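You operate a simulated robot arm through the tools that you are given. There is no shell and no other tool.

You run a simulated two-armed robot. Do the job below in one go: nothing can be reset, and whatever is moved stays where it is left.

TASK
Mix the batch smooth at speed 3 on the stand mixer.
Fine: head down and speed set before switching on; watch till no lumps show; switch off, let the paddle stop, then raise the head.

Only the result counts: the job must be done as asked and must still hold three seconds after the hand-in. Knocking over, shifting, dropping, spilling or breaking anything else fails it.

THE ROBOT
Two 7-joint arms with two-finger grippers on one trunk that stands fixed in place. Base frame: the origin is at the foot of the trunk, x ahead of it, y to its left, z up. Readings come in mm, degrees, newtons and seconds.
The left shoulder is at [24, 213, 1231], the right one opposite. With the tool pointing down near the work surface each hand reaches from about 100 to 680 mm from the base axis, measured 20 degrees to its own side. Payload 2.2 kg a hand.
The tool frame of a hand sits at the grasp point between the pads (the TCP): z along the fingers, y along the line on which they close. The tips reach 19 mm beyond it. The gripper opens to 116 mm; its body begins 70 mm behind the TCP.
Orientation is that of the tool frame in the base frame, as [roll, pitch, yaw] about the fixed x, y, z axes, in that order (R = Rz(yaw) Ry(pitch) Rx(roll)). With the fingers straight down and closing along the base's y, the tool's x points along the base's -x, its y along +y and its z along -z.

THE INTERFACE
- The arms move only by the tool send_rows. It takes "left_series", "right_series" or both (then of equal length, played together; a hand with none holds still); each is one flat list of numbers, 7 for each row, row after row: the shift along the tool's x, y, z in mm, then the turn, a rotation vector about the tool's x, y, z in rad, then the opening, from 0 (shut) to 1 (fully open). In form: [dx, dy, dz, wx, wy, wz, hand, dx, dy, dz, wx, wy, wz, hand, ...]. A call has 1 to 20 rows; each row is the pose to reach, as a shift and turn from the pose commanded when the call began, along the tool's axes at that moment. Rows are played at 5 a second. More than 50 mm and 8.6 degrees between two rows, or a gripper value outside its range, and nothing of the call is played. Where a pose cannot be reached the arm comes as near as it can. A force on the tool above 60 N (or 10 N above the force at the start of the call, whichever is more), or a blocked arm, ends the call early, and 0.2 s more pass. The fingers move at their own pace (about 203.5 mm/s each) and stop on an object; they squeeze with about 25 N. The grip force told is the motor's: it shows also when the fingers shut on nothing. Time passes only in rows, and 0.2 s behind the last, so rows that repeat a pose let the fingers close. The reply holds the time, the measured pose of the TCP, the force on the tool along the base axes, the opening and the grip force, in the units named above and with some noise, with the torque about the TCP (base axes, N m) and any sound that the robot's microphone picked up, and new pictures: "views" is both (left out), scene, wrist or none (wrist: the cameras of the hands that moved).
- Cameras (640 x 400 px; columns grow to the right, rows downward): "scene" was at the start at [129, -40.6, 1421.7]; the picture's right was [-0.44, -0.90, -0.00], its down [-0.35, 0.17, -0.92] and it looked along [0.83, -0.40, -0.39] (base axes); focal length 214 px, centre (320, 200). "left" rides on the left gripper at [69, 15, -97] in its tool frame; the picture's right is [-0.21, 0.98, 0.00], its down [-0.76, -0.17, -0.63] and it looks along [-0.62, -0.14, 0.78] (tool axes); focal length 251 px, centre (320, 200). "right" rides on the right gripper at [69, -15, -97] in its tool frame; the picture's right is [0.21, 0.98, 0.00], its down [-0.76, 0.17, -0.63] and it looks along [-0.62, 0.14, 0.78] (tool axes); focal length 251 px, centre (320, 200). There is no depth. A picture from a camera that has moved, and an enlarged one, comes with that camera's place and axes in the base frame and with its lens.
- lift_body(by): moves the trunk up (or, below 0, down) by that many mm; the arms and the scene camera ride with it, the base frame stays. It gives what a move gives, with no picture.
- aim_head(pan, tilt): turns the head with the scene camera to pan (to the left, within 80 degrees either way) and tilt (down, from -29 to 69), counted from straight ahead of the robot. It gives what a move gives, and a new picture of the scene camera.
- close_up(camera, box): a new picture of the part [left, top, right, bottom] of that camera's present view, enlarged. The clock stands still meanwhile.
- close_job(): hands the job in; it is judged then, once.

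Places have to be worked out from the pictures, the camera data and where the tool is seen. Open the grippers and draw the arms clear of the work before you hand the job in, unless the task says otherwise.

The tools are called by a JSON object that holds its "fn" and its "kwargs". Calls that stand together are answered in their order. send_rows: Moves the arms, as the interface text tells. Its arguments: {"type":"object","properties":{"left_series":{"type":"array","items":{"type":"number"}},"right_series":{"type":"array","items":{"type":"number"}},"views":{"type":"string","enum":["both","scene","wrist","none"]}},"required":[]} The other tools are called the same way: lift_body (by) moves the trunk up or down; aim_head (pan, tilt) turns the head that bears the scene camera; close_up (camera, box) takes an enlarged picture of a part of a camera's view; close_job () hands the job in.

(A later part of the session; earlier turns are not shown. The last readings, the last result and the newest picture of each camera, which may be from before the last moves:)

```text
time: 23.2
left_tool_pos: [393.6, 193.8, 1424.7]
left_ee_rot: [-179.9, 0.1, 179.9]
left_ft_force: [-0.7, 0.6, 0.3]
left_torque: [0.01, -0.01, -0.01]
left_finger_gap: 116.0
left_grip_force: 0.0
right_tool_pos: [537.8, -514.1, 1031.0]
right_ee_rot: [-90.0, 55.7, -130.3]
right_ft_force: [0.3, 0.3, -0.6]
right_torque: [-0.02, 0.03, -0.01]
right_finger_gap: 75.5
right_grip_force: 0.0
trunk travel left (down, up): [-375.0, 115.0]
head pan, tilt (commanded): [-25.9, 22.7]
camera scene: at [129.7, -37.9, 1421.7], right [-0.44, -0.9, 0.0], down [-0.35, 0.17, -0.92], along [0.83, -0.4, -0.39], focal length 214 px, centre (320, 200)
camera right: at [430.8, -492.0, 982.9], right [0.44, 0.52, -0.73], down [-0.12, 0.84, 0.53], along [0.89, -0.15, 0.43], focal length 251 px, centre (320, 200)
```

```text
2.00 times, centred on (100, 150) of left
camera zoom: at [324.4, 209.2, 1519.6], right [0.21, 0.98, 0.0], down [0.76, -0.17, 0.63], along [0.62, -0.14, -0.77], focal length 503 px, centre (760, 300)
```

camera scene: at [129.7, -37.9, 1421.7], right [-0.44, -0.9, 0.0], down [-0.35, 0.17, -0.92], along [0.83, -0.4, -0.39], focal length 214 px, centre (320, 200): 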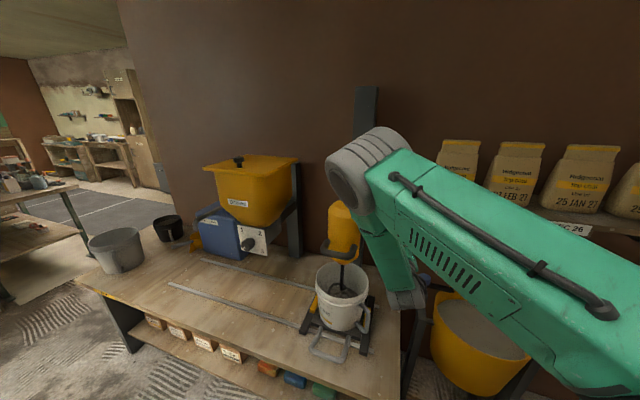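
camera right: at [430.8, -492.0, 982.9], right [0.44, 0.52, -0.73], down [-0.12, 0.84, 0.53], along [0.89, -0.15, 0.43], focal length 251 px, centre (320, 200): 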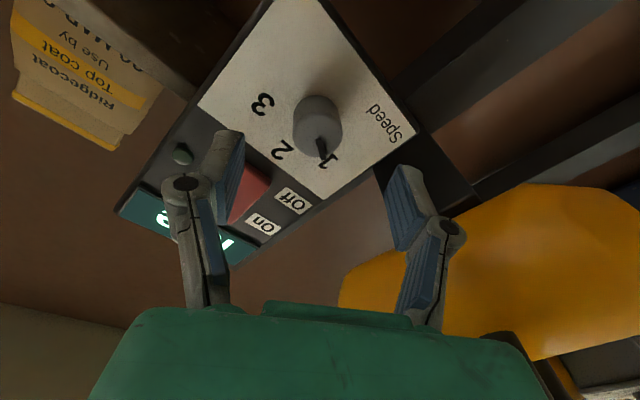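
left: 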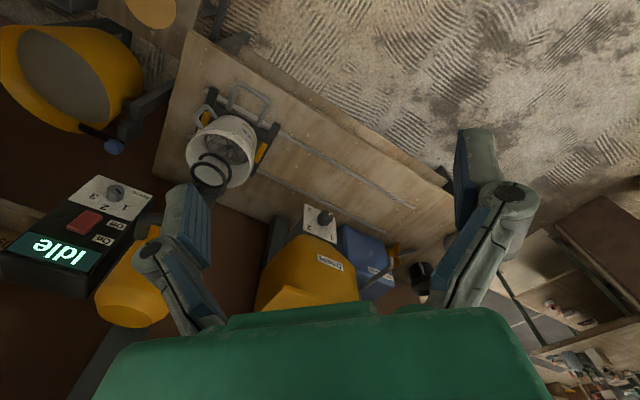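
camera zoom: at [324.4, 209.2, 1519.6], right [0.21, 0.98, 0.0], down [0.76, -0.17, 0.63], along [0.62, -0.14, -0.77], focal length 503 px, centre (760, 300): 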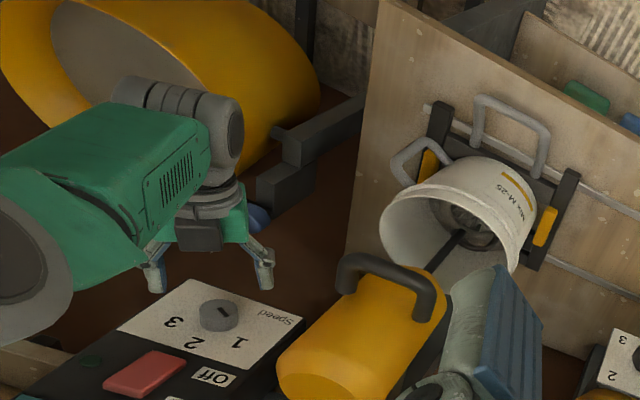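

The knob face measures at D 803, L -49, z 1033, about 1.5 mm off the tool axis. The left camera also sees the panel and bucket well. I'll advance 56 mm so the pads straddle the knob, without closing yet.

{"fn": "send_rows", "kwargs": {"right_series": [0, -1.5, 15, 0, 0, 0, 0.65, 0, -1.5, 30, 0, 0, 0, 0.6, 0, -1.5, 42, 0, 0, 0, 0.6, 0, -1.5, 50, 0, 0, 0, 0.6, 0, -1.5, 56, 0, 0, 0, 0.6, 0, -1.5, 56, 0, 0, 0, 0.6], "views": "wrist"}}

{"fn": "close_up", "kwargs": {"camera": "left", "box": [20, 90, 180, 210]}}

```text
time: 24.6
left_tool_pos: [394.3, 193.6, 1423.9]
left_ee_rot: [-179.9, 0.1, 180.0]
left_ft_force: [0.0, -0.7, -0.8]
left_torque: [0.0, 0.02, 0.02]
left_finger_gap: 116.1
left_grip_force: 0.0
right_tool_pos: [579.4, -550.5, 1033.7]
right_ee_rot: [-90.1, 55.7, -130.3]
right_ft_force: [-0.1, 0.3, -0.7]
right_torque: [-0.02, 0.01, 0.03]
right_finger_gap: 69.4
right_grip_force: 0.1
trunk travel left (down, up): [-375.0, 115.0]
head pan, tilt (commanded): [-25.9, 22.7]
camera right: at [473.2, -527.8, 984.8], right [0.44, 0.52, -0.73], down [-0.12, 0.84, 0.53], along [0.89, -0.15, 0.43], focal length 251 px, centre (320, 200)
```

right: 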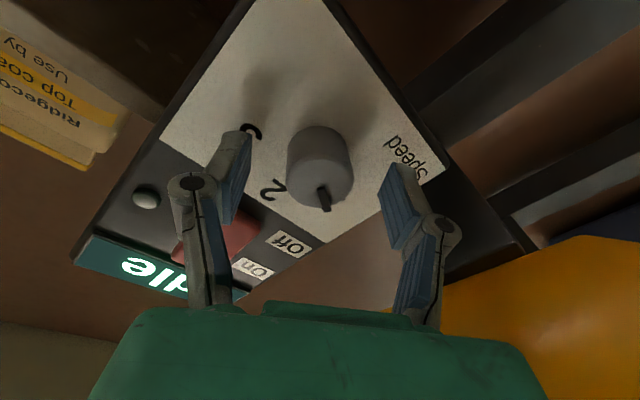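

```text
3.33 times, centred on (100, 150) of left
camera zoom: at [324.7, 209.0, 1519.5], right [0.21, 0.98, 0.0], down [0.76, -0.17, 0.63], along [0.62, -0.14, -0.77], focal length 838 px, centre (1053, 367)
```

zoom: 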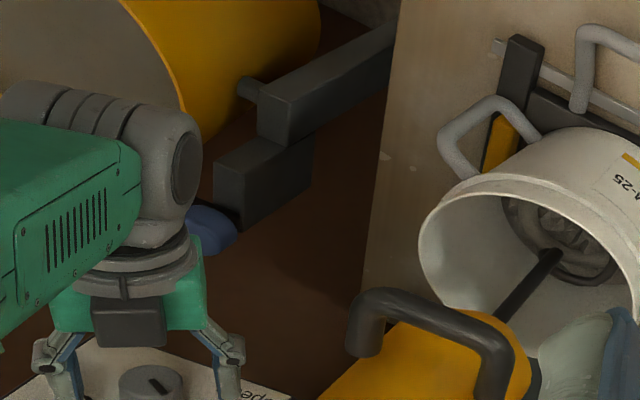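

The TCP reads D 798, L -49, z 1034 with no contact force, and the knob sits centred between the pads. I'll close on it.

{"fn": "send_rows", "kwargs": {"right_series": [0, 0, 0, 0, 0, 0, 0.45, 0, 0, 0, 0, 0, 0, 0.3, 0, 0, 0, 0, 0, 0, 0.15, 0, 0, 0, 0, 0, 0, 0, 0, 0, 0, 0, 0, 0, 0], "views": "wrist"}}

```text
time: 25.8
left_tool_pos: [393.3, 193.1, 1424.3]
left_ee_rot: [-179.9, 0.1, 179.9]
left_ft_force: [0.5, 0.2, 0.2]
left_torque: [0.0, 0.02, -0.02]
left_finger_gap: 116.1
left_grip_force: 0.0
right_tool_pos: [580.0, -552.2, 1032.8]
right_ee_rot: [-90.0, 55.9, -130.3]
right_ft_force: [-1.1, -3.3, 4.7]
right_torque: [0.13, 0.17, -0.48]
right_finger_gap: 33.8
right_grip_force: 45.2
trunk travel left (down, up): [-375.0, 115.0]
head pan, tilt (commanded): [-25.9, 22.7]
camera right: at [472.7, -528.4, 985.1], right [0.44, 0.52, -0.73], down [-0.12, 0.84, 0.53], along [0.89, -0.15, 0.43], focal length 251 px, centre (320, 200)
```

right: 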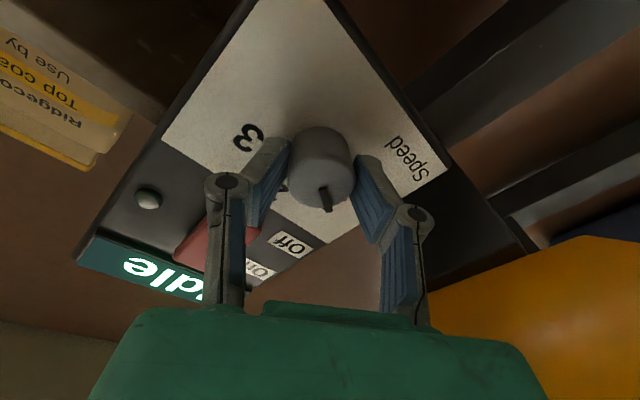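

The knob is gripped with a gap of 33.8 mm. I'll turn it 60° clockwise first and check that it follows.

{"fn": "send_rows", "kwargs": {"right_series": [0, 0, 0, 0, 0, 0.1309, 0, 0, 0, 0, 0, 0, 0.2618, 0, 0, 0, 0, 0, 0, 0.3927, 0, 0, 0, 0, 0, 0, 0.5236, 0, 0, 0, 0, 0, 0, 0.6545, 0, 0, 0, 0, 0, 0, 0.7854, 0, 0, 0, 0, 0, 0, 0.9163, 0, 0, 0, 0, 0, 0, 1.0472, 0, 0, 0, 0, 0, 0, 1.0472, 0], "views": "wrist"}}

```text
time: 27.8
left_tool_pos: [393.2, 192.8, 1424.3]
left_ee_rot: [179.9, 0.1, 180.0]
left_ft_force: [0.6, 0.3, 0.0]
left_torque: [0.02, 0.03, 0.02]
left_finger_gap: 115.9
left_grip_force: 0.0
right_tool_pos: [579.2, -552.3, 1033.2]
right_ee_rot: [90.2, 64.1, 50.0]
right_ft_force: [-3.2, -6.0, 3.9]
right_torque: [-0.18, -0.23, 0.0]
right_finger_gap: 33.8
right_grip_force: 44.9
trunk travel left (down, up): [-375.0, 115.0]
head pan, tilt (commanded): [-25.9, 22.7]
camera right: at [516.1, -476.5, 964.9], right [0.63, 0.74, 0.23], down [-0.6, 0.27, 0.75], along [0.5, -0.61, 0.61], focal length 251 px, centre (320, 200)
```

right: 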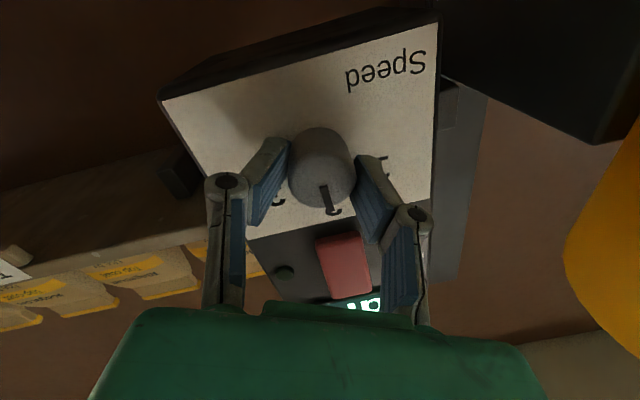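

The knob followed, and the pointer is now at 2. I'll turn another 60° to bring it to 3.

{"fn": "send_rows", "kwargs": {"right_series": [0, 0, 0, 0, 0, 0.1309, 0, 0, 0, 0, 0, 0, 0.2618, 0, 0, 0, 0, 0, 0, 0.3927, 0, 0, 0, 0, 0, 0, 0.5236, 0, 0, 0, 0, 0, 0, 0.6545, 0, 0, 0, 0, 0, 0, 0.7854, 0, 0, 0, 0, 0, 0, 0.9163, 0, 0, 0, 0, 0, 0, 1.0472, 0, 0, 0, 0, 0, 0, 1.0472, 0], "views": "both"}}

```text
time: 29.8
left_tool_pos: [394.1, 191.6, 1424.0]
left_ee_rot: [180.0, 0.0, 179.9]
left_ft_force: [0.0, 0.4, -0.7]
left_torque: [-0.01, 0.0, 0.01]
left_finger_gap: 116.0
left_grip_force: 0.1
right_tool_pos: [579.0, -552.2, 1032.4]
right_ee_rot: [90.1, 4.1, 49.8]
right_ft_force: [-4.3, -5.3, 1.2]
right_torque: [-0.01, -0.04, 0.11]
right_finger_gap: 34.0
right_grip_force: 45.3
trunk travel left (down, up): [-375.0, 115.0]
head pan, tilt (commanded): [-25.9, 22.7]
camera scene: at [128.6, -41.7, 1421.7], right [-0.44, -0.9, 0.0], down [-0.35, 0.17, -0.92], along [0.83, -0.4, -0.39], focal length 214 px, centre (320, 200)
camera right: at [549.3, -437.1, 1013.5], right [0.18, 0.22, 0.96], down [-0.96, -0.16, 0.22], along [0.2, -0.96, 0.18], focal length 251 px, centre (320, 200)
```

scene: 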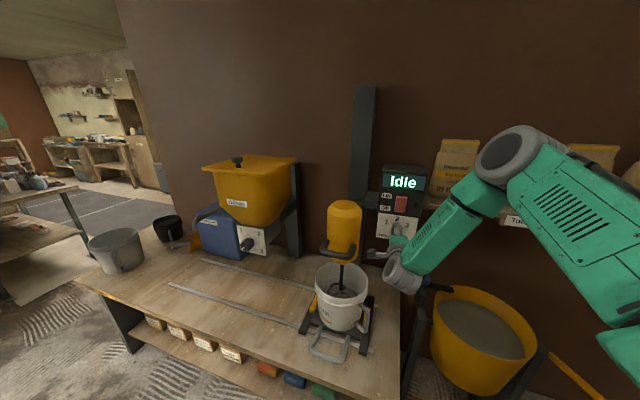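
right: 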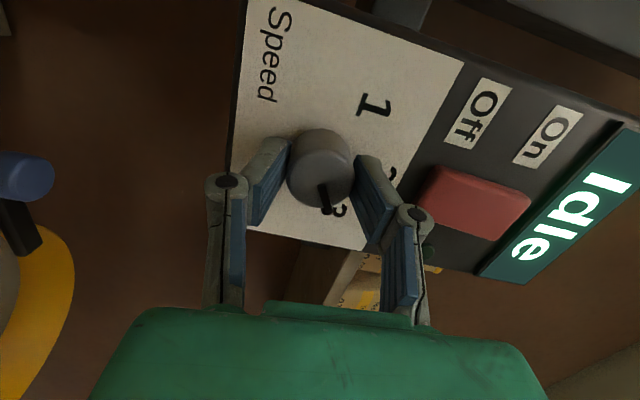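

The pointer appears to be at 3. I'll zoom in to verify before releasing.

{"fn": "close_up", "kwargs": {"camera": "right", "box": [240, 80, 460, 260]}}

{"fn": "close_up", "kwargs": {"camera": "scene", "box": [370, 160, 440, 260]}}

```text
2.22 times, centred on (350, 170) of right
camera zoom: at [549.3, -437.1, 1013.5], right [0.18, 0.22, 0.96], down [-0.96, -0.16, 0.22], along [0.2, -0.96, 0.18], focal length 559 px, centre (253, 267)
```

zoom: 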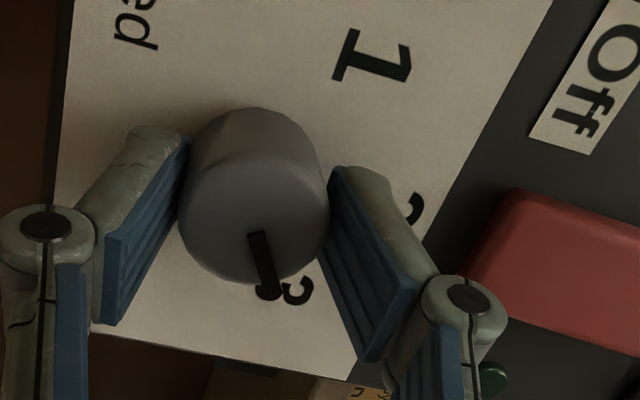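

```text
4.00 times, centred on (405, 210) of scene
camera zoom: at [128.6, -41.7, 1421.7], right [-0.44, -0.9, 0.0], down [-0.35, 0.17, -0.92], along [0.83, -0.4, -0.39], focal length 858 px, centre (-20, 160)
```

zoom: 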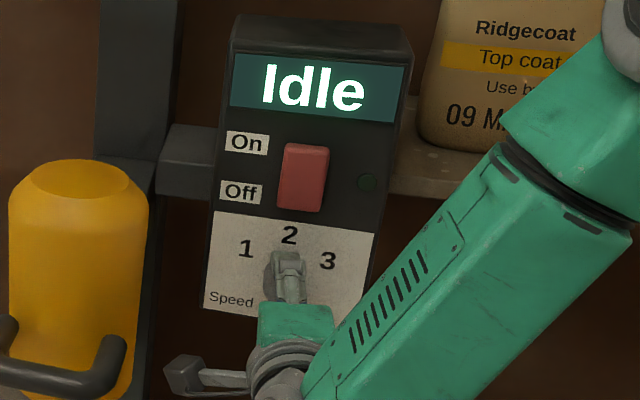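

The pointer is on 3. I'll open only a little, so the upper finger stays clear of the rocker, and back straight out.

{"fn": "send_rows", "kwargs": {"right_series": [0, 0, 0, 0, 0, 0, 0.38, 0, 0, 0, 0, 0, 0, 0.42, 0, 0, -10, 0, 0, 0, 0.42, 0, 0, -30, 0, 0, 0, 0.42, 0, 0, -60, 0, 0, 0, 0.42, 0, 0, -100, 0, 0, 0, 0.42, 0, 0, -100, 0, 0, 0, 0.42], "views": "both"}}

{"fn": "close_up", "kwargs": {"camera": "right", "box": [220, 60, 440, 220]}}

{"fn": "close_up", "kwargs": {"camera": "scene", "box": [376, 180, 424, 250]}}

```text
time: 31.4
left_tool_pos: [395.0, 193.6, 1423.5]
left_ee_rot: [179.9, 0.1, 180.0]
left_ft_force: [-0.3, 0.0, -0.4]
left_torque: [-0.01, -0.03, 0.01]
left_finger_gap: 115.9
left_grip_force: 0.0
right_tool_pos: [502.4, -486.5, 1033.5]
right_ee_rot: [90.1, 4.3, 49.9]
right_ft_force: [-0.1, 0.4, -0.3]
right_torque: [-0.01, -0.03, 0.0]
right_finger_gap: 49.1
right_grip_force: 0.0
trunk travel left (down, up): [-375.0, 115.0]
head pan, tilt (commanded): [-25.9, 22.7]
camera scene: at [129.7, -39.2, 1421.7], right [-0.44, -0.9, 0.0], down [-0.35, 0.17, -0.92], along [0.83, -0.4, -0.39], focal length 214 px, centre (320, 200)
camera right: at [472.3, -372.4, 1013.3], right [0.19, 0.22, 0.96], down [-0.96, -0.16, 0.22], along [0.2, -0.96, 0.18], focal length 251 px, centre (320, 200)
```

scene: 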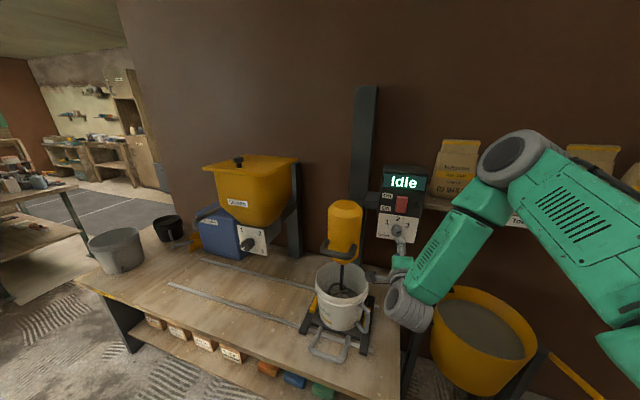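
right: 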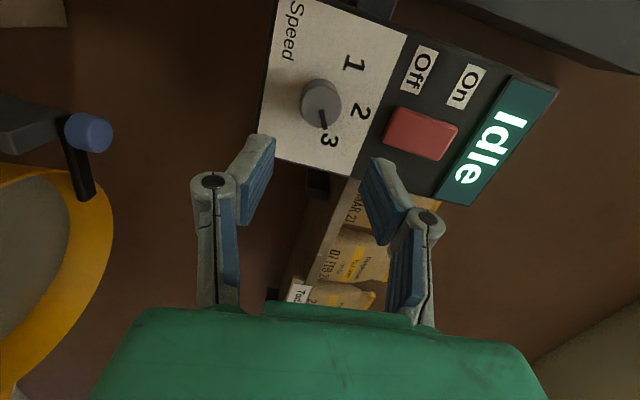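

```text
2.50 times, centred on (330, 140) of right
camera zoom: at [472.3, -372.4, 1013.3], right [0.19, 0.22, 0.96], down [-0.96, -0.16, 0.22], along [0.2, -0.96, 0.18], focal length 629 px, centre (295, 350)
```

zoom: 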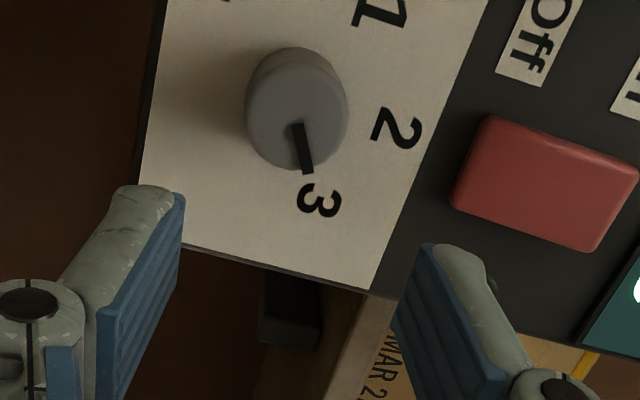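

```text
5.71 times, centred on (400, 215) of scene
camera zoom: at [129.7, -39.2, 1421.7], right [-0.44, -0.9, 0.0], down [-0.35, 0.17, -0.92], along [0.83, -0.4, -0.39], focal length 1226 px, centre (-137, 114)
```

zoom: 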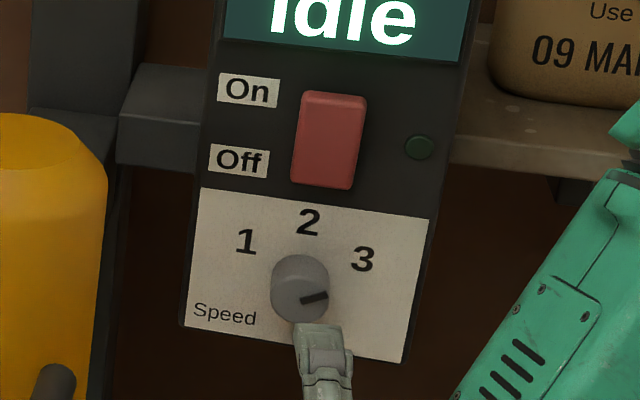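

The dial is at 3. I place the rocker face at D 822, L -50, spanning z 1099–1159 (centre 1129), so On should be pressed near z 1148. I'll close the fingers, rise to that height, and stop the tips about 25 mm short.

{"fn": "send_rows", "kwargs": {"right_series": [-3, 38, 0, 0, 0, 0, 0.2, -6, 76, 0, 0, 0, 0, 0, -8.6, 114.2, 0, 0, 0, 0, 0, -8.6, 114.2, 30, 0, 0, 0, 0, -8.6, 114.2, 60, 0, 0, 0, 0, -8.6, 114.2, 80, 0, 0, 0, 0, -8.6, 114.2, 80, 0, 0, 0, 0], "views": "both"}}

{"fn": "close_up", "kwargs": {"camera": "scene", "box": [300, 250, 390, 340]}}

{"fn": "close_up", "kwargs": {"camera": "left", "box": [100, 60, 220, 160]}}

{"fn": "close_up", "kwargs": {"camera": "right", "box": [220, 80, 440, 260]}}

```text
time: 33.0
left_tool_pos: [393.5, 194.2, 1424.7]
left_ee_rot: [-179.9, 0.1, 180.0]
left_ft_force: [0.6, 0.6, -0.3]
left_torque: [0.04, 0.03, -0.04]
left_finger_gap: 116.0
left_grip_force: 0.1
right_tool_pos: [565.2, -538.5, 1149.1]
right_ee_rot: [90.1, 4.4, 49.7]
right_ft_force: [0.9, 0.3, 0.2]
right_torque: [0.02, 0.04, 0.02]
right_finger_gap: 0.0
right_grip_force: 24.9
trunk travel left (down, up): [-375.0, 115.0]
head pan, tilt (commanded): [-25.9, 22.7]
camera scene: at [129.3, -39.6, 1421.7], right [-0.44, -0.9, 0.0], down [-0.35, 0.17, -0.92], along [0.83, -0.4, -0.39], focal length 214 px, centre (320, 200)
camera right: at [534.7, -423.7, 1129.4], right [0.19, 0.22, 0.96], down [-0.96, -0.16, 0.22], along [0.2, -0.96, 0.18], focal length 251 px, centre (320, 200)
```

scene: 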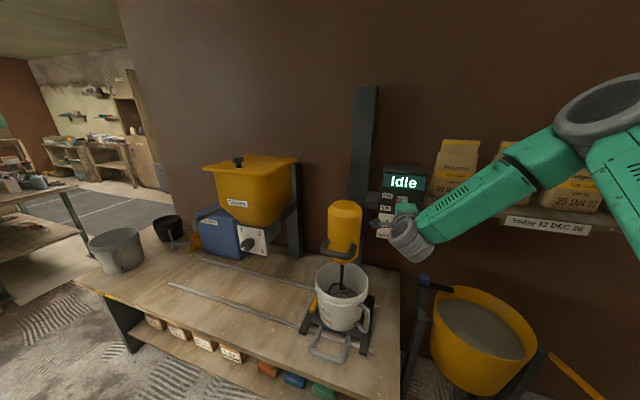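
right: 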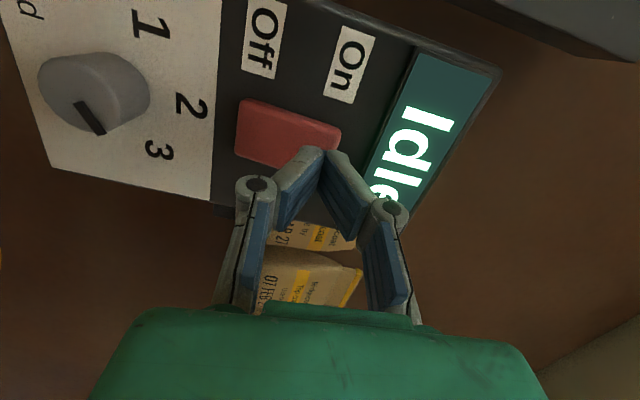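

```text
4.44 times, centred on (345, 295) of scene
camera zoom: at [129.3, -39.6, 1421.7], right [-0.44, -0.9, 0.0], down [-0.35, 0.17, -0.92], along [0.83, -0.4, -0.39], focal length 953 px, centre (209, -222)
```

zoom: 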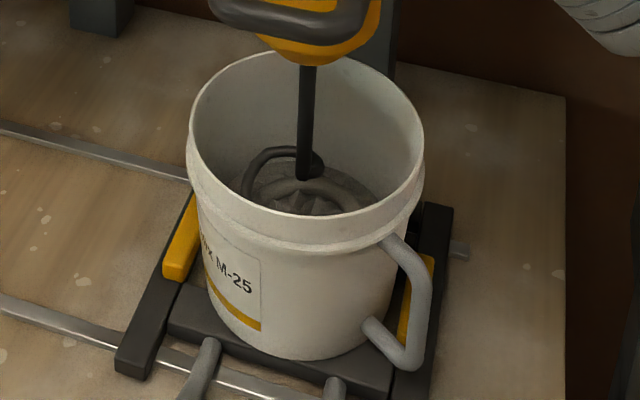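

```text
4.00 times, centred on (160, 110) of left
camera zoom: at [324.6, 209.3, 1519.6], right [0.21, 0.98, 0.0], down [0.76, -0.17, 0.63], along [0.62, -0.14, -0.77], focal length 1006 px, centre (960, 560)
```

zoom: 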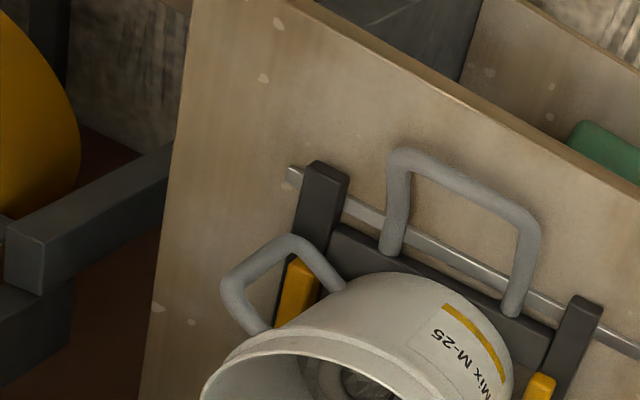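

```text
2.22 times, centred on (330, 170) of right
camera zoom: at [534.7, -423.7, 1129.4], right [0.19, 0.22, 0.96], down [-0.96, -0.16, 0.22], along [0.2, -0.96, 0.18], focal length 559 px, centre (298, 267)
```

zoom: 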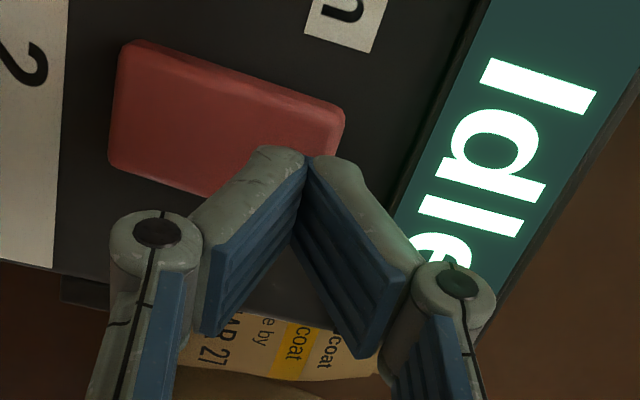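

The fingertips aim at the rocker's upper (On) half, about 20 mm above its centre. The scene zoom also shows the lumpy batch in the bucket clearly. I'll press forward in small steps.

{"fn": "send_rows", "kwargs": {"right_series": [0, 0, 6, 0, 0, 0, 0, 0, 0, 12, 0, 0, 0, 0, 0, 0, 16, 0, 0, 0, 0, 0, 0, 20, 0, 0, 0, 0, 0, 0, 23, 0, 0, 0, 0], "views": "both"}}

```text
time: 34.2
left_tool_pos: [392.0, 195.6, 1423.9]
left_ee_rot: [-179.8, 0.2, 180.0]
left_ft_force: [0.6, -0.3, 0.0]
left_torque: [-0.02, -0.01, 0.02]
left_finger_gap: 116.0
left_grip_force: 0.0
right_tool_pos: [578.2, -550.7, 1147.1]
right_ee_rot: [90.2, 4.4, 49.7]
right_ft_force: [-16.1, 9.2, -6.2]
right_torque: [0.2, 0.16, -0.29]
right_finger_gap: 0.1
right_grip_force: 24.8
trunk travel left (down, up): [-375.0, 115.0]
head pan, tilt (commanded): [-25.9, 22.7]
camera scene: at [126.1, -35.3, 1421.9], right [-0.44, -0.9, 0.0], down [-0.35, 0.17, -0.92], along [0.83, -0.4, -0.39], focal length 214 px, centre (320, 200)
camera right: at [549.3, -436.6, 1128.1], right [0.19, 0.22, 0.96], down [-0.96, -0.16, 0.23], along [0.2, -0.96, 0.18], focal length 251 px, centre (320, 200)
```

scene: 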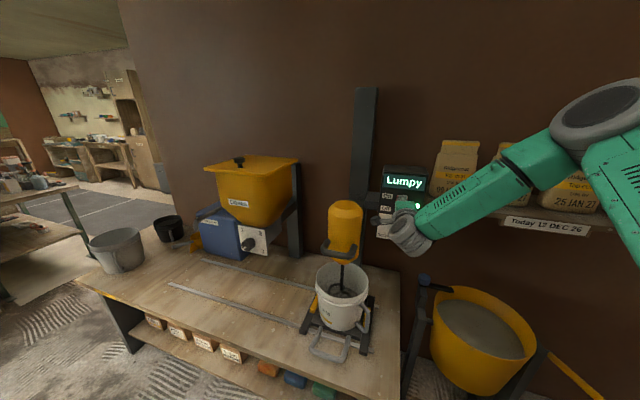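
right: 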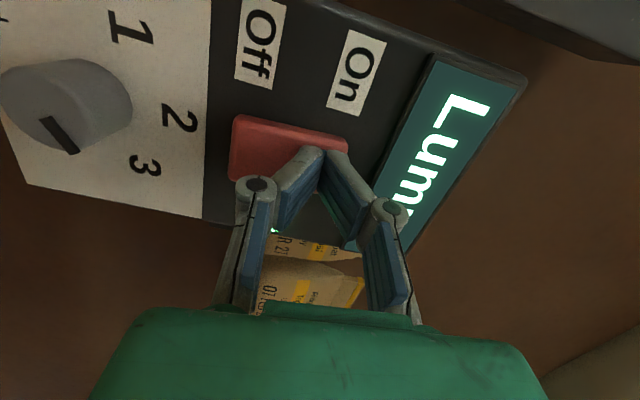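

The display now reads "Lumpy" and the lamp is lit, so the mixer is running at speed 3. I'll back off the rocker, drop to the Off half's height ready to press, and watch the display and the batch.

{"fn": "send_rows", "kwargs": {"right_series": [0, 0, -12, 0, 0, 0, 0, 0, 0, -25, 0, 0, 0, 0, 1, -19, -25, 0, 0, 0, 0, 2.9, -38, -25, 0, 0, 0, 0, 2.9, -38, -25, 0, 0, 0, 0], "views": "both"}}

{"fn": "close_up", "kwargs": {"camera": "scene", "box": [300, 250, 390, 340]}}

{"fn": "close_up", "kwargs": {"camera": "scene", "box": [370, 150, 450, 250]}}

```text
time: 35.4
left_tool_pos: [393.6, 190.7, 1424.3]
left_ee_rot: [180.0, 0.2, -180.0]
left_ft_force: [0.1, 0.6, 0.5]
left_torque: [0.03, -0.03, 0.0]
left_finger_gap: 115.9
left_grip_force: 0.0
right_tool_pos: [561.1, -538.3, 1108.5]
right_ee_rot: [90.1, 4.1, 49.8]
right_ft_force: [0.0, 0.1, 0.0]
right_torque: [0.0, 0.03, 0.05]
right_finger_gap: 0.3
right_grip_force: 24.7
trunk travel left (down, up): [-375.0, 115.0]
head pan, tilt (commanded): [-25.9, 22.7]
camera scene: at [128.4, -40.6, 1421.8], right [-0.44, -0.9, 0.0], down [-0.35, 0.17, -0.92], along [0.83, -0.4, -0.39], focal length 214 px, centre (320, 200)
camera right: at [531.4, -423.8, 1089.5], right [0.18, 0.22, 0.96], down [-0.96, -0.16, 0.22], along [0.2, -0.96, 0.18], focal length 251 px, centre (320, 200)
```

scene: 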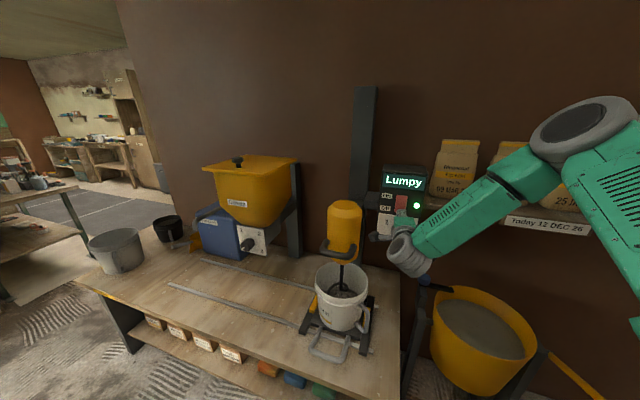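
right: 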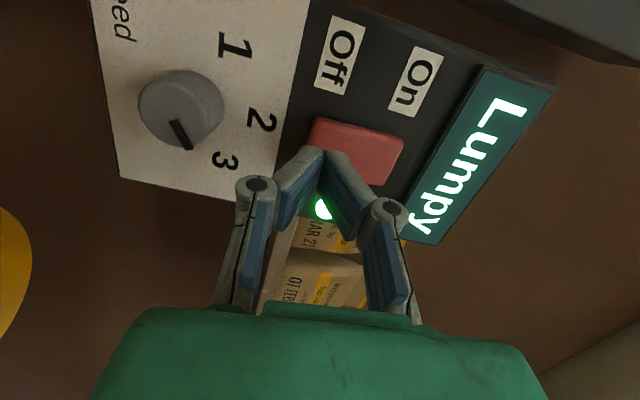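

```text
4.44 times, centred on (345, 295) of scene
camera zoom: at [128.4, -40.6, 1421.8], right [-0.44, -0.9, 0.0], down [-0.35, 0.17, -0.92], along [0.83, -0.4, -0.39], focal length 953 px, centre (209, -222)
```

zoom: 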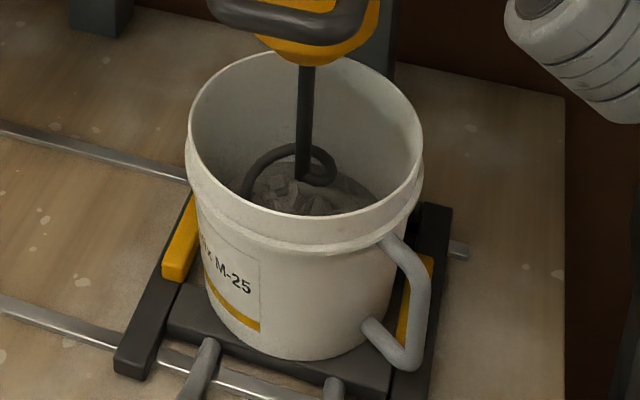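

```text
4.00 times, centred on (410, 200) of scene
camera zoom: at [128.4, -40.6, 1421.8], right [-0.44, -0.9, 0.0], down [-0.35, 0.17, -0.92], along [0.83, -0.4, -0.39], focal length 858 px, centre (-40, 200)
```

zoom: 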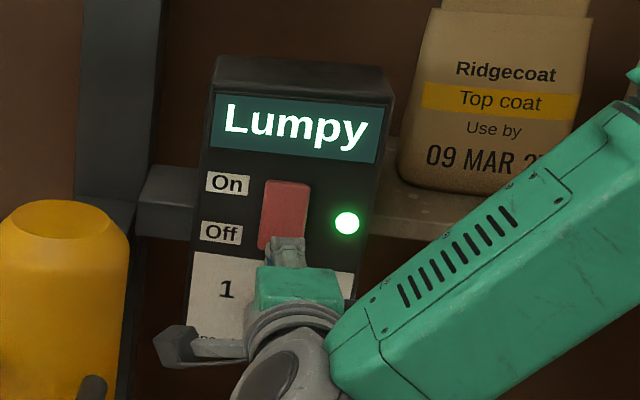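

The paddle is turning and the batch still shows lumps. I'll hold the hand ready and let 2 s pass.

{"fn": "send_rows", "kwargs": {"right_series": [0, 0, 0, 0, 0, 0, 0, 0, 0, 0, 0, 0, 0, 0, 0, 0, 0, 0, 0, 0, 0, 0, 0, 0, 0, 0, 0, 0, 0, 0, 0, 0, 0, 0, 0, 0, 0, 0, 0, 0, 0, 0, 0, 0, 0, 0, 0, 0, 0, 0, 0, 0, 0, 0, 0, 0, 0, 0, 0, 0, 0, 0, 0, 0, 0, 0, 0, 0, 0, 0], "views": "scene"}}

{"fn": "close_up", "kwargs": {"camera": "scene", "box": [320, 270, 370, 310]}}

```text
time: 37.6
left_tool_pos: [394.8, 193.8, 1423.6]
left_ee_rot: [180.0, 0.1, -180.0]
left_ft_force: [-0.3, -0.5, 0.0]
left_torque: [0.0, 0.01, 0.02]
left_finger_gap: 115.7
left_grip_force: 0.0
right_tool_pos: [561.4, -536.9, 1109.0]
right_ee_rot: [90.1, 4.3, 49.9]
right_ft_force: [0.2, -0.3, 0.0]
right_torque: [-0.02, -0.03, -0.04]
right_finger_gap: 0.1
right_grip_force: 25.2
trunk travel left (down, up): [-375.0, 115.0]
head pan, tilt (commanded): [-25.9, 22.7]
camera scene: at [129.4, -39.9, 1421.7], right [-0.44, -0.9, 0.0], down [-0.35, 0.17, -0.92], along [0.83, -0.4, -0.39], focal length 214 px, centre (320, 200)
```

scene: 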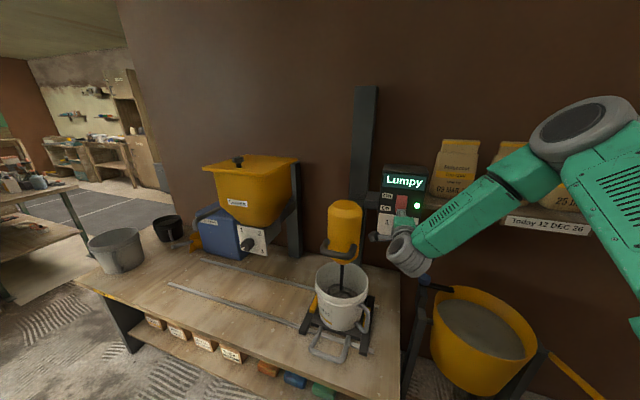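

```text
10.00 times, centred on (345, 290) of scene
camera zoom: at [129.4, -39.9, 1421.7], right [-0.44, -0.9, 0.0], down [-0.35, 0.17, -0.92], along [0.83, -0.4, -0.39], focal length 2145 px, centre (70, -700)
```

zoom: 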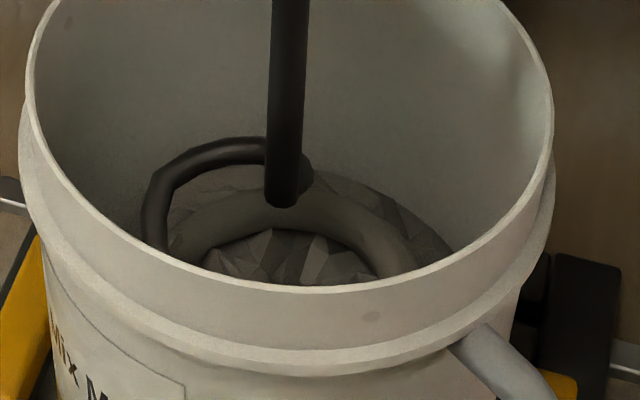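

The display still reads "Lumpy" and facets show in the surface. I'll wait 2 s more.

{"fn": "send_rows", "kwargs": {"right_series": [0, 0, 0, 0, 0, 0, 0, 0, 0, 0, 0, 0, 0, 0, 0, 0, 0, 0, 0, 0, 0, 0, 0, 0, 0, 0, 0, 0, 0, 0, 0, 0, 0, 0, 0, 0, 0, 0, 0, 0, 0, 0, 0, 0, 0, 0, 0, 0, 0, 0, 0, 0, 0, 0, 0, 0, 0, 0, 0, 0, 0, 0, 0, 0, 0, 0, 0, 0, 0, 0], "views": "scene"}}

{"fn": "close_up", "kwargs": {"camera": "scene", "box": [320, 270, 370, 310]}}

```text
time: 39.8
left_tool_pos: [394.5, 192.2, 1423.3]
left_ee_rot: [-180.0, 0.1, 180.0]
left_ft_force: [-0.1, -0.7, 0.8]
left_torque: [-0.01, 0.0, -0.01]
left_finger_gap: 116.3
left_grip_force: 0.1
right_tool_pos: [561.5, -536.1, 1107.8]
right_ee_rot: [90.1, 4.3, 49.8]
right_ft_force: [1.0, -0.7, -0.2]
right_torque: [-0.02, -0.02, 0.0]
right_finger_gap: 0.1
right_grip_force: 24.9
trunk travel left (down, up): [-375.0, 115.0]
head pan, tilt (commanded): [-25.9, 22.7]
camera scene: at [129.5, -39.8, 1421.7], right [-0.44, -0.9, 0.0], down [-0.35, 0.17, -0.92], along [0.83, -0.4, -0.39], focal length 214 px, centre (320, 200)
```

scene: 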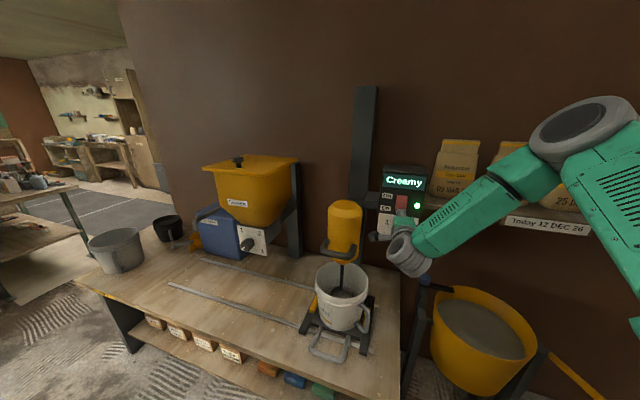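

```text
10.00 times, centred on (345, 290) of scene
camera zoom: at [129.5, -39.8, 1421.7], right [-0.44, -0.9, 0.0], down [-0.35, 0.17, -0.92], along [0.83, -0.4, -0.39], focal length 2145 px, centre (70, -700)
```

zoom: 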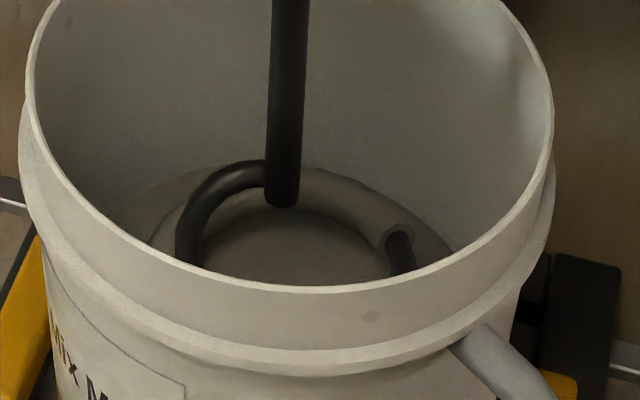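

The display now reads "Creamy" and the surface looks much smoother. Zooming doesn't cost time, so I'll inspect closely for any remaining lumps.

{"fn": "close_up", "kwargs": {"camera": "scene", "box": [328, 283, 360, 303]}}

{"fn": "close_up", "kwargs": {"camera": "scene", "box": [375, 160, 435, 210]}}

{"fn": "close_up", "kwargs": {"camera": "left", "box": [140, 120, 220, 190]}}

```text
16.00 times, centred on (344, 293) of scene
camera zoom: at [129.5, -39.8, 1421.7], right [-0.44, -0.9, 0.0], down [-0.35, 0.17, -0.92], along [0.83, -0.4, -0.39], focal length 3432 px, centre (-64, -1288)
```

zoom: 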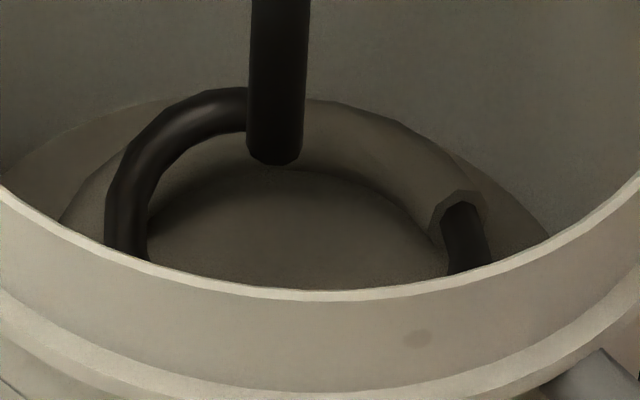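

```text
8.00 times, centred on (405, 185) of scene
camera zoom: at [129.5, -39.8, 1421.7], right [-0.44, -0.9, 0.0], down [-0.35, 0.17, -0.92], along [0.83, -0.4, -0.39], focal length 1716 px, centre (-360, 320)
```

zoom: 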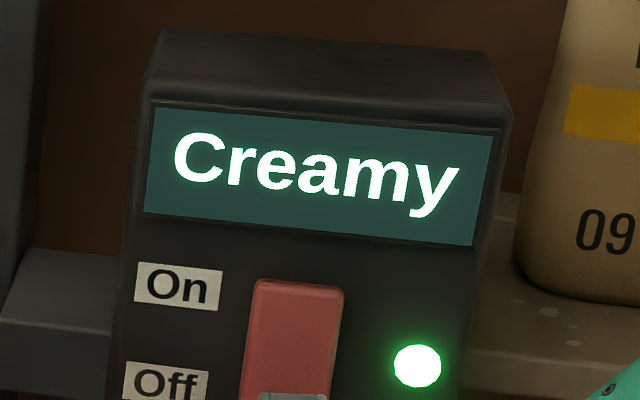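

```text
5.71 times, centred on (180, 155) of left
camera zoom: at [324.8, 208.1, 1519.6], right [0.21, 0.98, 0.0], down [0.76, -0.17, 0.63], along [0.62, -0.14, -0.77], focal length 1437 px, centre (1120, 457)
```

zoom: 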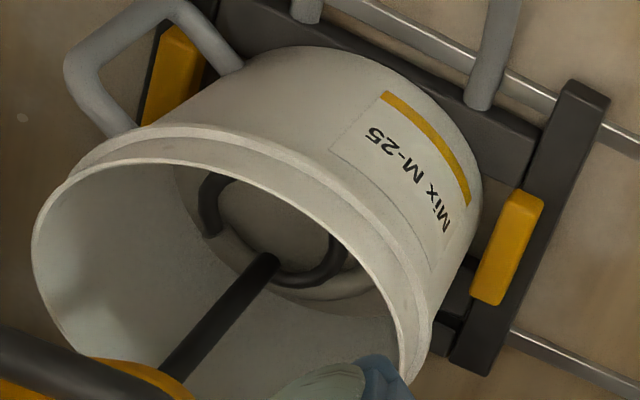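

No lumps show from either camera: the surface is uniformly smooth and the display says "Creamy". I'll press the Off half now.

{"fn": "send_rows", "kwargs": {"right_series": [0, 1, 8, 0, 0, 0, 0, 0, 1, 15, 0, 0, 0, 0, 0, 1, 20, 0, 0, 0, 0, 0, 1, 24, 0, 0, 0, 0, 0, 1, 27, 0, 0, 0, 0], "views": "both"}}

{"fn": "close_up", "kwargs": {"camera": "scene", "box": [370, 150, 450, 250]}}

{"fn": "close_up", "kwargs": {"camera": "scene", "box": [320, 270, 370, 310]}}

```text
time: 41.0
left_tool_pos: [390.2, 197.3, 1423.5]
left_ee_rot: [-179.7, 0.2, -180.0]
left_ft_force: [0.4, 1.0, 0.3]
left_torque: [-0.01, 0.05, 0.01]
left_finger_gap: 116.1
left_grip_force: 0.0
right_tool_pos: [578.0, -551.8, 1110.1]
right_ee_rot: [90.2, 4.3, 49.7]
right_ft_force: [-27.2, 14.6, -8.6]
right_torque: [0.06, -0.09, -0.43]
right_finger_gap: 0.0
right_grip_force: 24.7
trunk travel left (down, up): [-375.0, 115.0]
head pan, tilt (commanded): [-25.9, 22.7]
camera scene: at [124.3, -33.6, 1422.1], right [-0.44, -0.9, 0.0], down [-0.35, 0.17, -0.92], along [0.83, -0.4, -0.38], focal length 214 px, centre (320, 200)
camera right: at [549.4, -436.8, 1090.7], right [0.19, 0.22, 0.96], down [-0.96, -0.16, 0.23], along [0.2, -0.96, 0.18], focal length 251 px, centre (320, 200)
```

scene: 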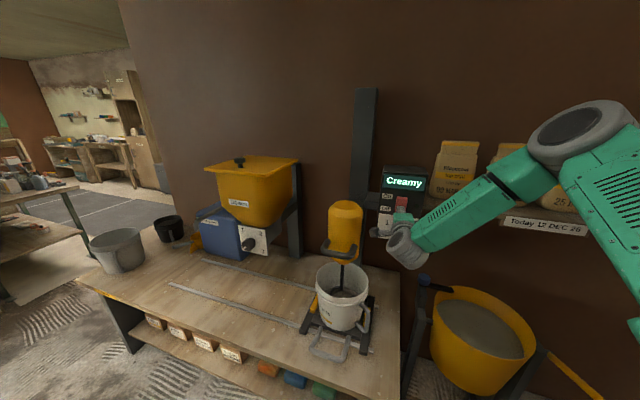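
right: 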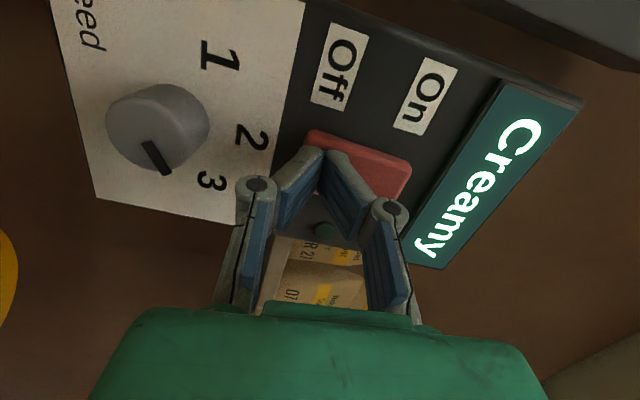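

```text
4.00 times, centred on (410, 200) of scene
camera zoom: at [124.3, -33.6, 1422.1], right [-0.44, -0.9, 0.0], down [-0.35, 0.17, -0.92], along [0.83, -0.4, -0.38], focal length 858 px, centre (-40, 200)
```

zoom: 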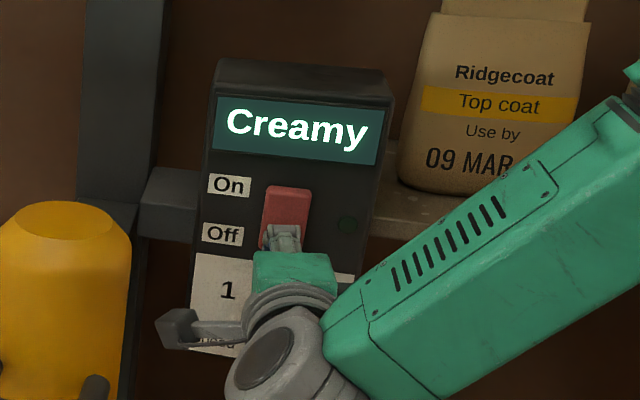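

```text
10.00 times, centred on (345, 290) of scene
camera zoom: at [124.3, -33.6, 1422.1], right [-0.44, -0.9, 0.0], down [-0.35, 0.17, -0.92], along [0.83, -0.4, -0.38], focal length 2145 px, centre (70, -700)
```

zoom: 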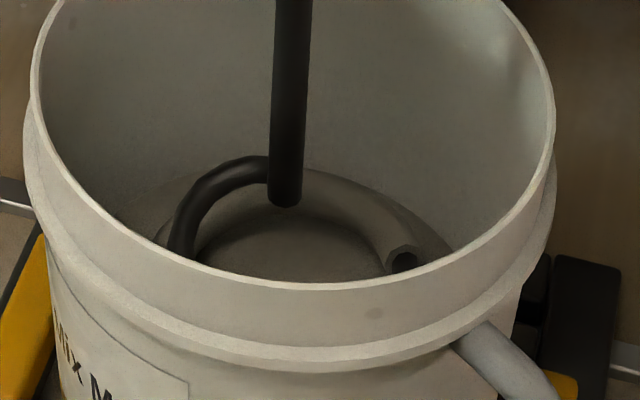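

The lamp is off and the display stays "Creamy". I'll back the hand straight away from the switch and check that the paddle has come to rest.

{"fn": "send_rows", "kwargs": {"right_series": [0, 0, -12, 0, 0, 0, 0, 0, 0, -40, 0, 0, 0, 0, 0, 0, -80, 0, 0, 0, 0, 0, 0, -120, 0, 0, 0, 0, 0, 0, -160, 0, 0, 0, 0, 0, 0, -200, 0, 0, 0, 0, 0, 0, -240, 0, 0, 0, 0, 0, 0, -260, 0, 0, 0, 0, 0, 0, -260, 0, 0, 0, 0], "views": "both"}}

{"fn": "close_up", "kwargs": {"camera": "scene", "box": [320, 270, 370, 310]}}

{"fn": "close_up", "kwargs": {"camera": "left", "box": [140, 120, 220, 190]}}

```text
time: 43.0
left_tool_pos: [394.8, 188.7, 1423.8]
left_ee_rot: [179.8, 0.2, 180.0]
left_ft_force: [-0.5, -0.1, -0.9]
left_torque: [0.02, 0.01, 0.0]
left_finger_gap: 116.0
left_grip_force: 0.2
right_tool_pos: [416.3, -381.1, 1090.8]
right_ee_rot: [90.1, 4.1, 49.6]
right_ft_force: [-0.4, -0.3, 0.6]
right_torque: [-0.02, 0.0, 0.03]
right_finger_gap: 0.0
right_grip_force: 24.7
right hand out of reach, approached as far as the arm can: row 7, 8, 9
trunk travel left (down, up): [-375.0, 115.0]
head pan, tilt (commanded): [-25.9, 22.7]
camera scene: at [129.2, -40.3, 1421.7], right [-0.44, -0.9, 0.0], down [-0.35, 0.17, -0.92], along [0.83, -0.4, -0.39], focal length 214 px, centre (320, 200)
camera right: at [387.1, -266.9, 1070.8], right [0.19, 0.22, 0.96], down [-0.96, -0.16, 0.22], along [0.2, -0.96, 0.18], focal length 251 px, centre (320, 200)
```

scene: 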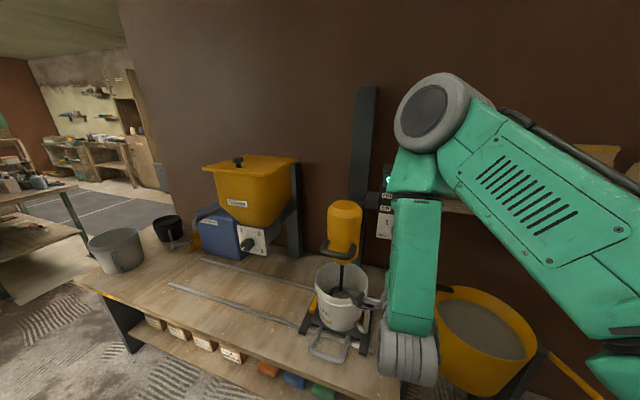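
right: 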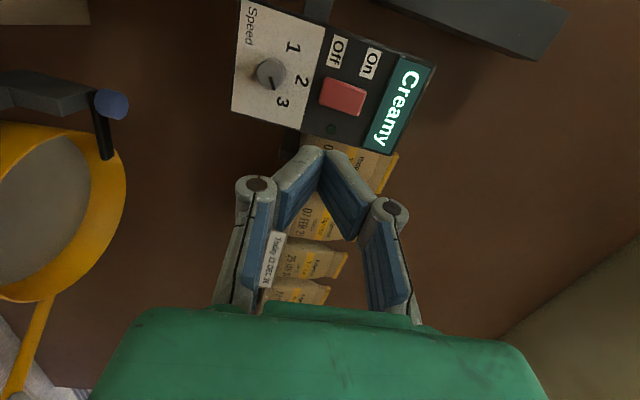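

```text
10.00 times, centred on (345, 290) of scene
camera zoom: at [129.2, -40.3, 1421.7], right [-0.44, -0.9, 0.0], down [-0.35, 0.17, -0.92], along [0.83, -0.4, -0.39], focal length 2145 px, centre (70, -700)
```

zoom: 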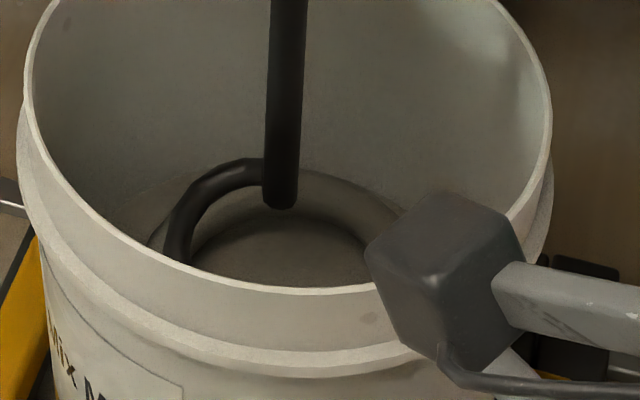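

```text
5.71 times, centred on (180, 155) of left
camera zoom: at [324.6, 202.9, 1519.9], right [0.22, 0.98, 0.0], down [0.76, -0.17, 0.63], along [0.62, -0.13, -0.77], focal length 1437 px, centre (1120, 457)
```

zoom: 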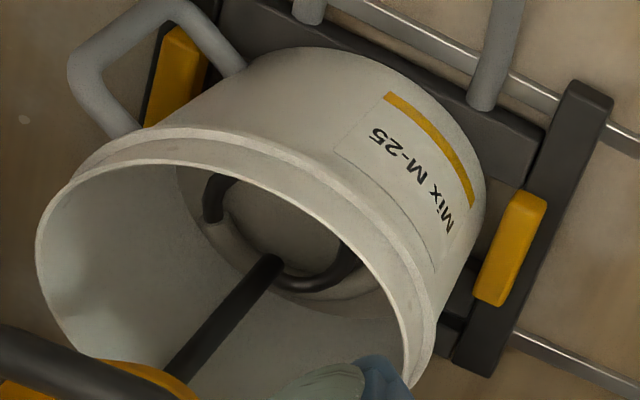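

The display holds "Creamy" and the paddle looks stationary; I'll compare once more after the next move. I'll now carry the hand left to stand in front of the mixer handle, squaring the roll and opening the fingers.

{"fn": "send_rows", "kwargs": {"right_series": [30, -12, 0, 0, 0, 0.015, 0.2, 62, -24, 0, 0, 0, 0.03, 0.4, 94, -36, 0, 0, 0, 0.045, 0.6, 126, -48, 0, 0, 0, 0.06, 0.8, 158, -60, 0, 0, 0, 0.073, 0.8, 187.7, -72.6, 0, 0, 0, 0.073, 0.8, 187.7, -72.6, 0, 0, 0, 0.073, 0.8], "views": "both"}}

{"fn": "close_up", "kwargs": {"camera": "left", "box": [140, 120, 220, 190]}}

{"fn": "close_up", "kwargs": {"camera": "right", "box": [210, 10, 430, 210]}}

```text
time: 44.6
left_tool_pos: [393.4, 198.3, 1423.3]
left_ee_rot: [-179.7, 0.1, 180.0]
left_ft_force: [-0.6, -0.2, -0.4]
left_torque: [0.0, -0.01, 0.02]
left_finger_gap: 115.8
left_grip_force: 0.1
right_tool_pos: [533.4, -235.9, 1005.6]
right_ee_rot: [89.8, 0.2, 49.8]
right_ft_force: [0.9, -0.2, 0.6]
right_torque: [-0.03, 0.01, 0.03]
right_finger_gap: 92.9
right_grip_force: 0.0
trunk travel left (down, up): [-375.0, 115.0]
head pan, tilt (commanded): [-25.9, 22.7]
camera scene: at [129.7, -27.5, 1422.0], right [-0.44, -0.9, 0.01], down [-0.35, 0.16, -0.92], along [0.83, -0.4, -0.39], focal length 214 px, centre (320, 200)
camera right: at [504.3, -120.1, 990.4], right [0.14, 0.17, 0.98], down [-0.97, -0.17, 0.17], along [0.19, -0.97, 0.14], focal length 251 px, centre (320, 200)
```

scene: 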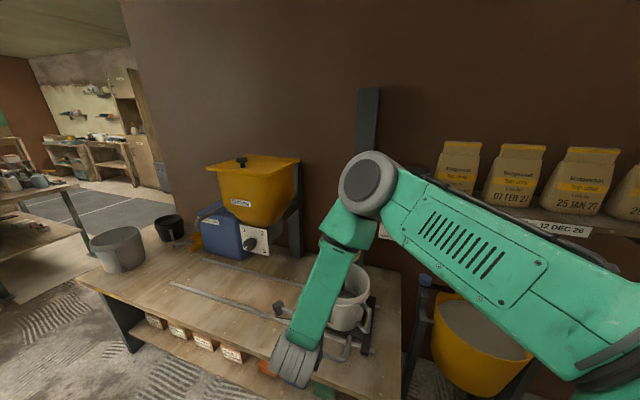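
right: 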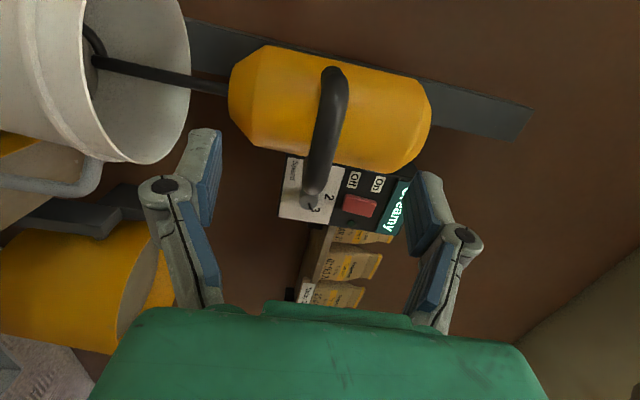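

```text
5.71 times, centred on (180, 155) of left
camera zoom: at [324.0, 215.3, 1518.6], right [0.21, 0.98, -0.01], down [0.76, -0.16, 0.64], along [0.62, -0.14, -0.77], focal length 1437 px, centre (1120, 457)
```

zoom: 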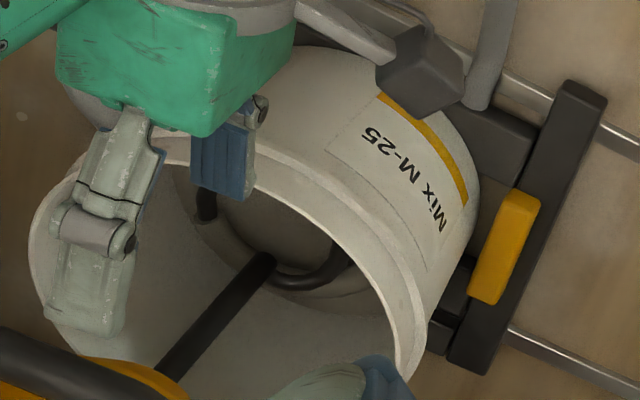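

```text
2.00 times, centred on (320, 110) of right
camera zoom: at [504.3, -120.1, 990.4], right [0.14, 0.17, 0.98], down [-0.97, -0.17, 0.17], along [0.19, -0.97, 0.14], focal length 503 px, centre (320, 380)
```

zoom: 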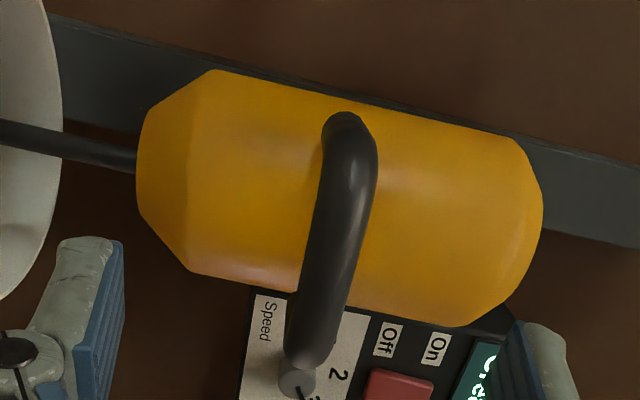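

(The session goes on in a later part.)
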